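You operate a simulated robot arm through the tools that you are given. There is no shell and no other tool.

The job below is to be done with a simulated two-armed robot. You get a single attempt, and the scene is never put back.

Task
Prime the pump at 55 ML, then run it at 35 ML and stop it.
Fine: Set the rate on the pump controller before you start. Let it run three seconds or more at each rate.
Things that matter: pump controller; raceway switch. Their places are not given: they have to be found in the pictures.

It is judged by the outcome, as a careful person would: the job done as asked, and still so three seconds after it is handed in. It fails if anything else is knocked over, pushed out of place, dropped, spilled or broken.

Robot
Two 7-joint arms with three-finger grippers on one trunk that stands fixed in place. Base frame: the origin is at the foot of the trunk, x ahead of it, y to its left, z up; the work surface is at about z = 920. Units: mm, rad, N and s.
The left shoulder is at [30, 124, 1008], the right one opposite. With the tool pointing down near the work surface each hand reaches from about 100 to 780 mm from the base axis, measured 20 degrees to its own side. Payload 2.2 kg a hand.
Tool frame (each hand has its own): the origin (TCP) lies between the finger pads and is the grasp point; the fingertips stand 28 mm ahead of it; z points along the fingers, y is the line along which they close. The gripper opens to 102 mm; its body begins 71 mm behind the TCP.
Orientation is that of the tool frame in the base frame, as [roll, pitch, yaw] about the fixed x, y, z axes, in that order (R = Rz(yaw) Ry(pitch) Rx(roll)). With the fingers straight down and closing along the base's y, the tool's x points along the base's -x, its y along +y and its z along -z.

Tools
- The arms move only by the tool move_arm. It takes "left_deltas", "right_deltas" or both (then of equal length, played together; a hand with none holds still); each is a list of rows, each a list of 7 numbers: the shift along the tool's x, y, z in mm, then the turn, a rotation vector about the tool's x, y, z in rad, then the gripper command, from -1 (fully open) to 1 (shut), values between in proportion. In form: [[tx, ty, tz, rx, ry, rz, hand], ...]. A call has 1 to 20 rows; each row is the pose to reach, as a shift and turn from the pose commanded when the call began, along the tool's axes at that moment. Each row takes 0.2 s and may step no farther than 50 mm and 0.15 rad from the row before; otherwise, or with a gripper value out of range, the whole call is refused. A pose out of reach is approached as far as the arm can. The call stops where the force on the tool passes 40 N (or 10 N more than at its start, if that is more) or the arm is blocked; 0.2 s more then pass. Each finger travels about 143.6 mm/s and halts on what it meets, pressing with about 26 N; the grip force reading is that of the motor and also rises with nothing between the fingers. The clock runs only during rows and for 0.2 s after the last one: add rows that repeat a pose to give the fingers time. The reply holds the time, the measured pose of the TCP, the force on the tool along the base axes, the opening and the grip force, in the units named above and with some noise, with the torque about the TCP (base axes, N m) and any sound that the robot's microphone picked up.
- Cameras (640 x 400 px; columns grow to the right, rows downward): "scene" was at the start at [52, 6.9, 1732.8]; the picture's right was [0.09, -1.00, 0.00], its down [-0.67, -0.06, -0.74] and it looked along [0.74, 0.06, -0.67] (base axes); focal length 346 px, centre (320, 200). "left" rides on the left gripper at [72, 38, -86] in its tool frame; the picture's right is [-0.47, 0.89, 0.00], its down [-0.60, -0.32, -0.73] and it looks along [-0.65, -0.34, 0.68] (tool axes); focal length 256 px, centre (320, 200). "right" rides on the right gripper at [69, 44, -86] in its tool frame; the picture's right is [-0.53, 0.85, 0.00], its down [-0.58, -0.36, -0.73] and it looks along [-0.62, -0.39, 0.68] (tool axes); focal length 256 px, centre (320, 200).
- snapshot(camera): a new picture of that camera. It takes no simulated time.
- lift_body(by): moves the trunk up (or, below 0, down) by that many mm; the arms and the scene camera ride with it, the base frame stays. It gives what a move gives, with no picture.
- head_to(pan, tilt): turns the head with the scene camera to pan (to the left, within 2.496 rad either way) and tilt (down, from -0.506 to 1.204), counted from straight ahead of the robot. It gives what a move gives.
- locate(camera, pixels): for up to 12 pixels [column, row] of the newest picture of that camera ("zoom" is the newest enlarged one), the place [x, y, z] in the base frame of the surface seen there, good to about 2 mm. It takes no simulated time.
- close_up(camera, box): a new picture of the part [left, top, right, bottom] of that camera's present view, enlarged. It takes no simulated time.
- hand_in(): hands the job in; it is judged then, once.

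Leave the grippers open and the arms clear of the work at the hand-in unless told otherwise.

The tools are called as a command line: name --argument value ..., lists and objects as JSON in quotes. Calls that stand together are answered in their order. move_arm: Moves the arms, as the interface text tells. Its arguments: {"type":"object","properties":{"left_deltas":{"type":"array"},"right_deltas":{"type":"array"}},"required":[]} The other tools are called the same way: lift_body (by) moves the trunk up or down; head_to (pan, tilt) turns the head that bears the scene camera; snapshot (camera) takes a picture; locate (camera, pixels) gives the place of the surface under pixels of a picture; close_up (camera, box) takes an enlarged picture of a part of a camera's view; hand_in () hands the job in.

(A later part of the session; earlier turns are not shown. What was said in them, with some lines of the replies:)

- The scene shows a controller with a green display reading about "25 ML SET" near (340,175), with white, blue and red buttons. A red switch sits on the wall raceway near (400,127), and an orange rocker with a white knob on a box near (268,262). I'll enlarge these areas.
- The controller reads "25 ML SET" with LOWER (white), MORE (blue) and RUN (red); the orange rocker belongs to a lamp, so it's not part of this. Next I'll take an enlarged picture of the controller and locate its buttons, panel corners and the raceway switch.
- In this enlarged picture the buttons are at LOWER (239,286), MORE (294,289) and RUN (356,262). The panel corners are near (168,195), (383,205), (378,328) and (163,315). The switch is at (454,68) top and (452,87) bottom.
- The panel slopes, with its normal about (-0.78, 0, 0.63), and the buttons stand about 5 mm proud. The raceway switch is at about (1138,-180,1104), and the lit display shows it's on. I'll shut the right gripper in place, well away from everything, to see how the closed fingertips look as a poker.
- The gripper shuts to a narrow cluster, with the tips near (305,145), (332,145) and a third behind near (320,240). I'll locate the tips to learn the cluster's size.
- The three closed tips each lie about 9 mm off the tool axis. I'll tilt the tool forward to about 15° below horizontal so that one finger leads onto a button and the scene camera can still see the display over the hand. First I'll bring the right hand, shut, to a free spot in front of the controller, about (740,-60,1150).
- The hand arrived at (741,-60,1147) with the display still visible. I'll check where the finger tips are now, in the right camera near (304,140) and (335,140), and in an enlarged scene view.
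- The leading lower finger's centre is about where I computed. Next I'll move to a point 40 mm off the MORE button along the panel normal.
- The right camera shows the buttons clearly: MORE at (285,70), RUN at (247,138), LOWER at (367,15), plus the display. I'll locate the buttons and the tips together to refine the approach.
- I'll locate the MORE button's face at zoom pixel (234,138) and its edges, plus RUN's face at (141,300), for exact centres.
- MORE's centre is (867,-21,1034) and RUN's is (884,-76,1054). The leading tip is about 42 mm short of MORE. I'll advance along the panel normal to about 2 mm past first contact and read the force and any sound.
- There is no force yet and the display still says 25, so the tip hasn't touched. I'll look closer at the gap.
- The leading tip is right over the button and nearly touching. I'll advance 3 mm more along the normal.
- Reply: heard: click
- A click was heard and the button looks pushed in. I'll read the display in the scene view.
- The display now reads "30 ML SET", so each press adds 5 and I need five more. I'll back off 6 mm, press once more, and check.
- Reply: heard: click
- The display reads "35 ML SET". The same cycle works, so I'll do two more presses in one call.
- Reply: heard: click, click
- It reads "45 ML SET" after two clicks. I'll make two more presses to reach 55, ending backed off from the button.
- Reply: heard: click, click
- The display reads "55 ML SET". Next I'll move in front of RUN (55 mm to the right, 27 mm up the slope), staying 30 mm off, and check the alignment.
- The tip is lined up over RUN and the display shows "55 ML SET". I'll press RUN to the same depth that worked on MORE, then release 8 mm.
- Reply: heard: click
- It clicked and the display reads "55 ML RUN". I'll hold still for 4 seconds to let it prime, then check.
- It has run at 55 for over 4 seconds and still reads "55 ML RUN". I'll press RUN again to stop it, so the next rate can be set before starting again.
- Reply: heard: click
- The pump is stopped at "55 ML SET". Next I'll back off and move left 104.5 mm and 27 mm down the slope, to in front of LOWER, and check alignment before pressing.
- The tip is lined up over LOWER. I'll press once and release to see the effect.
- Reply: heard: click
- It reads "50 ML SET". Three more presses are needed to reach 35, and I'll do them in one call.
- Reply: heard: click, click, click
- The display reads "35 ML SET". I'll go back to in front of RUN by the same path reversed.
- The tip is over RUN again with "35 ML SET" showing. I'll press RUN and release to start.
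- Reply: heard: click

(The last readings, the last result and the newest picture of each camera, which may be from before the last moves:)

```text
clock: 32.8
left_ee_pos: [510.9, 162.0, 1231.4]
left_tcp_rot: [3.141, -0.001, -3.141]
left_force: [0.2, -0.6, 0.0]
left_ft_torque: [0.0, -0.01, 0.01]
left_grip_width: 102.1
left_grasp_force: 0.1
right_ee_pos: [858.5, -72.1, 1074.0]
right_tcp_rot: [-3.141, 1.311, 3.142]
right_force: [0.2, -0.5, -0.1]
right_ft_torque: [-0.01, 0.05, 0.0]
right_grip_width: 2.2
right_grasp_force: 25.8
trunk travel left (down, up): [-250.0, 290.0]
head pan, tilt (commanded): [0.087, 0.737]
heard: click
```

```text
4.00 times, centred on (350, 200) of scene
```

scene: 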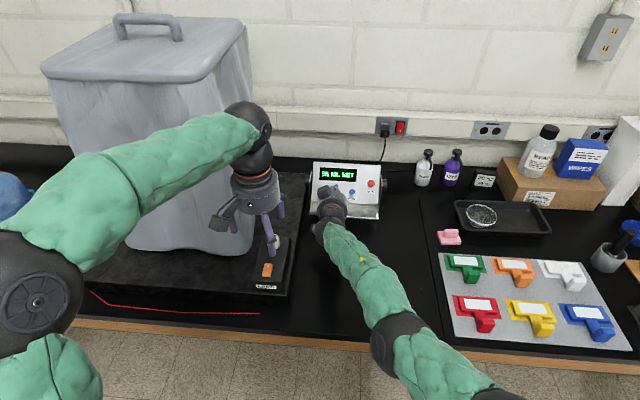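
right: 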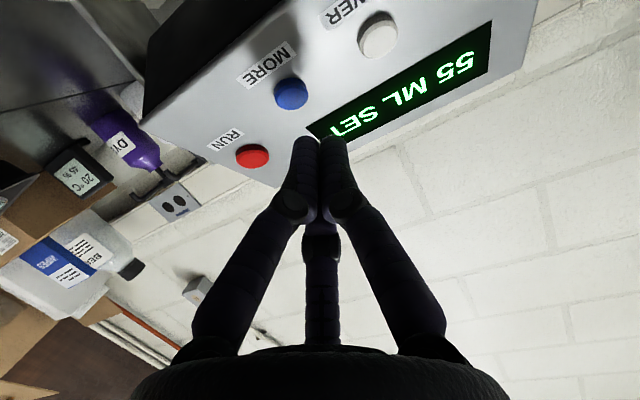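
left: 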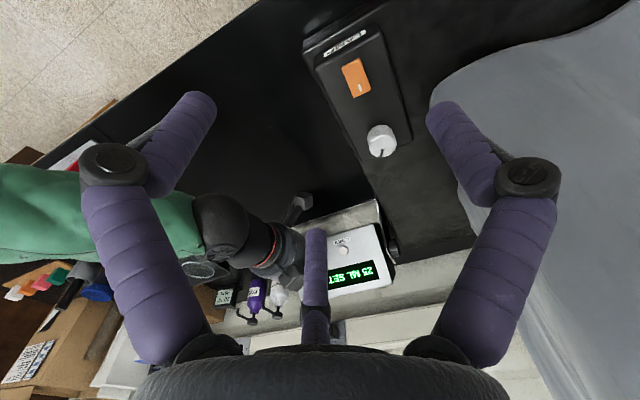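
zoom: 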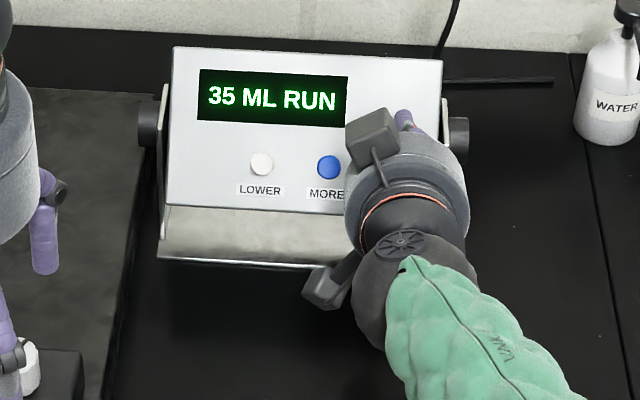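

It reads "35 ML RUN". I'll hold still for 4 seconds.

move_arm --right_deltas '[[0, 0, 0, 0, 0, 0, 1], [0, 0, 0, 0, 0, 0, 1], [0, 0, 0, 0, 0, 0, 1], [0, 0, 0, 0, 0, 0, 1], [0, 0, 0, 0, 0, 0, 1], [0, 0, 0, 0, 0, 0, 1], [0, 0, 0, 0, 0, 0, 1], [0, 0, 0, 0, 0, 0, 1], [0, 0, 0, 0, 0, 0, 1], [0, 0, 0, 0, 0, 0, 1], [0, 0, 0, 0, 0, 0, 1], [0, 0, 0, 0, 0, 0, 1], [0, 0, 0, 0, 0, 0, 1], [0, 0, 0, 0, 0, 0, 1], [0, 0, 0, 0, 0, 0, 1], [0, 0, 0, 0, 0, 0, 1], [0, 0, 0, 0, 0, 0, 1], [0, 0, 0, 0, 0, 0, 1], [0, 0, 0, 0, 0, 0, 1], [0, 0, 0, 0, 0, 0, 1]]'

close_up --camera "scene" --box '[300, 150, 400, 250]'

```text
clock: 37.0
left_ee_pos: [511.4, 162.7, 1231.6]
left_tcp_rot: [3.141, 0.0, 3.141]
left_force: [0.4, 0.1, 0.7]
left_ft_torque: [0.0, -0.01, 0.0]
left_grip_width: 102.0
left_grasp_force: 0.0
right_ee_pos: [859.2, -71.4, 1074.5]
right_tcp_rot: [3.141, 1.308, 3.141]
right_force: [-1.1, -0.1, 0.7]
right_ft_torque: [-0.02, 0.04, -0.02]
right_grip_width: 2.2
right_grasp_force: 26.2
trunk travel left (down, up): [-250.0, 290.0]
head pan, tilt (commanded): [0.087, 0.737]
```

```text
4.00 times, centred on (350, 200) of scene
```

zoom: 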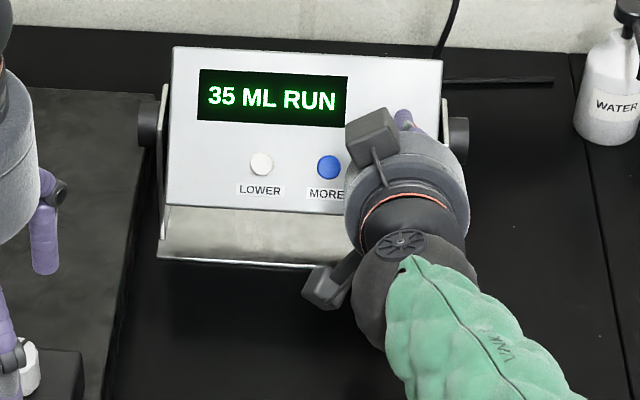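

It has run at 35 for more than 4 seconds. I'll press RUN once more to stop it.

move_arm --right_deltas '[[1.6, 0, 3.7, 0, 0, 0, 1], [2.4, 0, 5.5, 0, 0, 0, 1], [3.4, 0, 7.8, 0, 0, 0, 1], [3.4, 0, 7.8, 0, 0, 0, 1], [1.6, 0, 3.7, 0, 0, 0, 1], [0, 0, 0, 0, 0, 0, 1]]'

close_up --camera "scene" --box '[300, 150, 400, 250]'

```text
clock: 38.4
left_ee_pos: [512.0, 161.5, 1230.0]
left_tcp_rot: [3.141, 0.0, 3.14]
left_force: [0.0, 0.4, 0.3]
left_ft_torque: [0.02, -0.01, 0.0]
left_grip_width: 102.1
left_grasp_force: 0.1
right_ee_pos: [858.8, -70.4, 1073.5]
right_tcp_rot: [-3.138, 1.307, -3.141]
right_force: [-0.1, -0.3, -0.2]
right_ft_torque: [-0.03, 0.03, -0.02]
right_grip_width: 2.3
right_grasp_force: 26.2
trunk travel left (down, up): [-250.0, 290.0]
head pan, tilt (commanded): [0.087, 0.737]
heard: click
```

```text
4.00 times, centred on (350, 200) of scene
```

zoom: 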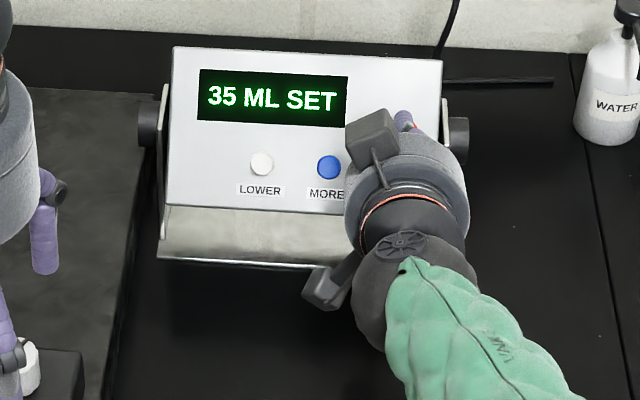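

The pump is stopped at "35 ML SET". I'll back the right hand away from the panel first.

move_arm --right_deltas '[[-8.1, 0, -18.3, 0, 0, 0, 1], [-16.2, 0, -36.6, 0, 0, 0, 1], [-24, -6, -70, 0, 0, 0, 1], [-32, -12, -102, 0, 0, 0, 1], [-40, -19, -132, 0, 0, 0, 1], [-40, -19, -132, 0, 0, 0, 1]]'

```text
clock: 39.8
left_ee_pos: [512.5, 160.9, 1230.8]
left_tcp_rot: [3.141, -0.001, -3.141]
left_force: [-0.2, 0.1, -0.1]
left_ft_torque: [-0.03, 0.05, 0.01]
left_grip_width: 102.0
left_grasp_force: 0.0
right_ee_pos: [739.5, -88.9, 1146.0]
right_tcp_rot: [-3.14, 1.306, -3.14]
right_force: [0.3, 0.5, -0.6]
right_ft_torque: [0.01, -0.02, -0.03]
right_grip_width: 2.2
right_grasp_force: 26.1
trunk travel left (down, up): [-250.0, 290.0]
head pan, tilt (commanded): [0.087, 0.737]
```

The hand is clear at (740,-89,1146). I'll return it to its starting pose, pointing down, and open the gripper there.

move_arm --right_deltas '[[-5.7, -12.9, -32.5, 0, 0.1309, 0, 1], [-11.4, -25.8, -65, 0, 0.2618, 0, 1], [-17.0, -38.7, -97.4, 0, 0.3927, 0, 1], [-22.7, -51.6, -129.9, 0, 0.5236, 0, 1], [-28.4, -64.5, -162.4, 0, 0.6545, 0, 1], [-34.1, -77.4, -194.9, 0, 0.7854, 0, 1], [-39.8, -90.3, -227.4, 0, 0.9163, 0, 1], [-45.4, -103.2, -259.8, 0, 1.0472, 0, 1], [-51.1, -116.1, -292.3, 0, 1.1781, 0, 1], [-56.8, -129, -324.8, 0, 1.309, 0, 1], [-56.8, -129, -324.8, 0, 1.309, 0, -1], [-56.8, -129, -324.8, 0, 1.309, 0, -1], [-56.8, -129, -324.8, 0, 1.309, 0, -1], [-56.8, -129, -324.8, 0, 1.309, 0, -1]]'

snapshot --camera "scene"

close_up --camera "scene" --box '[290, 100, 430, 230]'

```text
clock: 42.8
left_ee_pos: [509.9, 162.1, 1233.0]
left_tcp_rot: [-3.14, 0.0, -3.141]
left_force: [0.6, 0.9, 0.2]
left_ft_torque: [0.02, 0.01, 0.02]
left_grip_width: 101.8
left_grasp_force: 0.1
right_ee_pos: [443.8, -220.3, 1285.9]
right_tcp_rot: [3.141, 0.0, 3.14]
right_force: [-0.2, -0.4, 0.5]
right_ft_torque: [0.03, 0.02, 0.01]
right_grip_width: 102.0
right_grasp_force: 0.0
trunk travel left (down, up): [-250.0, 290.0]
head pan, tilt (commanded): [0.087, 0.737]
```

```text
taken
```

scene: 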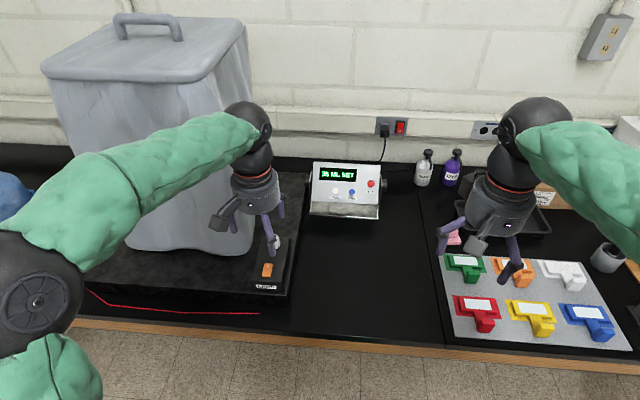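

```text
3.08 times, centred on (360, 165) of scene
```

zoom: 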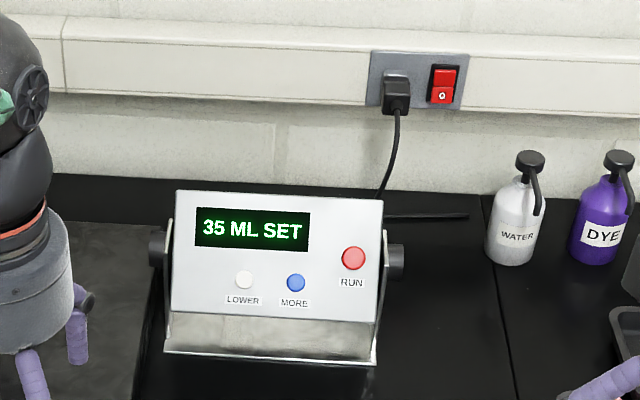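

The display reads "35 ML SET" (stopped), the controller and everything else are where they were, and the raceway switch is untouched. Both grippers are open and clear, so I'm handing in.

hand_in

```text
The job is handed in.
```

The pump was primed at 55 ML, then run at 35 ML and stopped; I've handed the job in, but the judging result hasn't come back.

- **Prime:** I raised the rate from 25 to 55 with MORE, pressed RUN, and let it run for more than 4 seconds. I then pressed RUN again to stop it.
- **Run:** With the pump stopped, I lowered the rate to 35 with LOWER and pressed RUN. It ran for more than 4 seconds, and I pressed RUN again to stop it.
- **At the hand-in:** The display read "35 ML SET". I didn't touch the raceway switch, since the controller already had power. The last picture showed nothing out of place, and both arms were clear with the grippers open.
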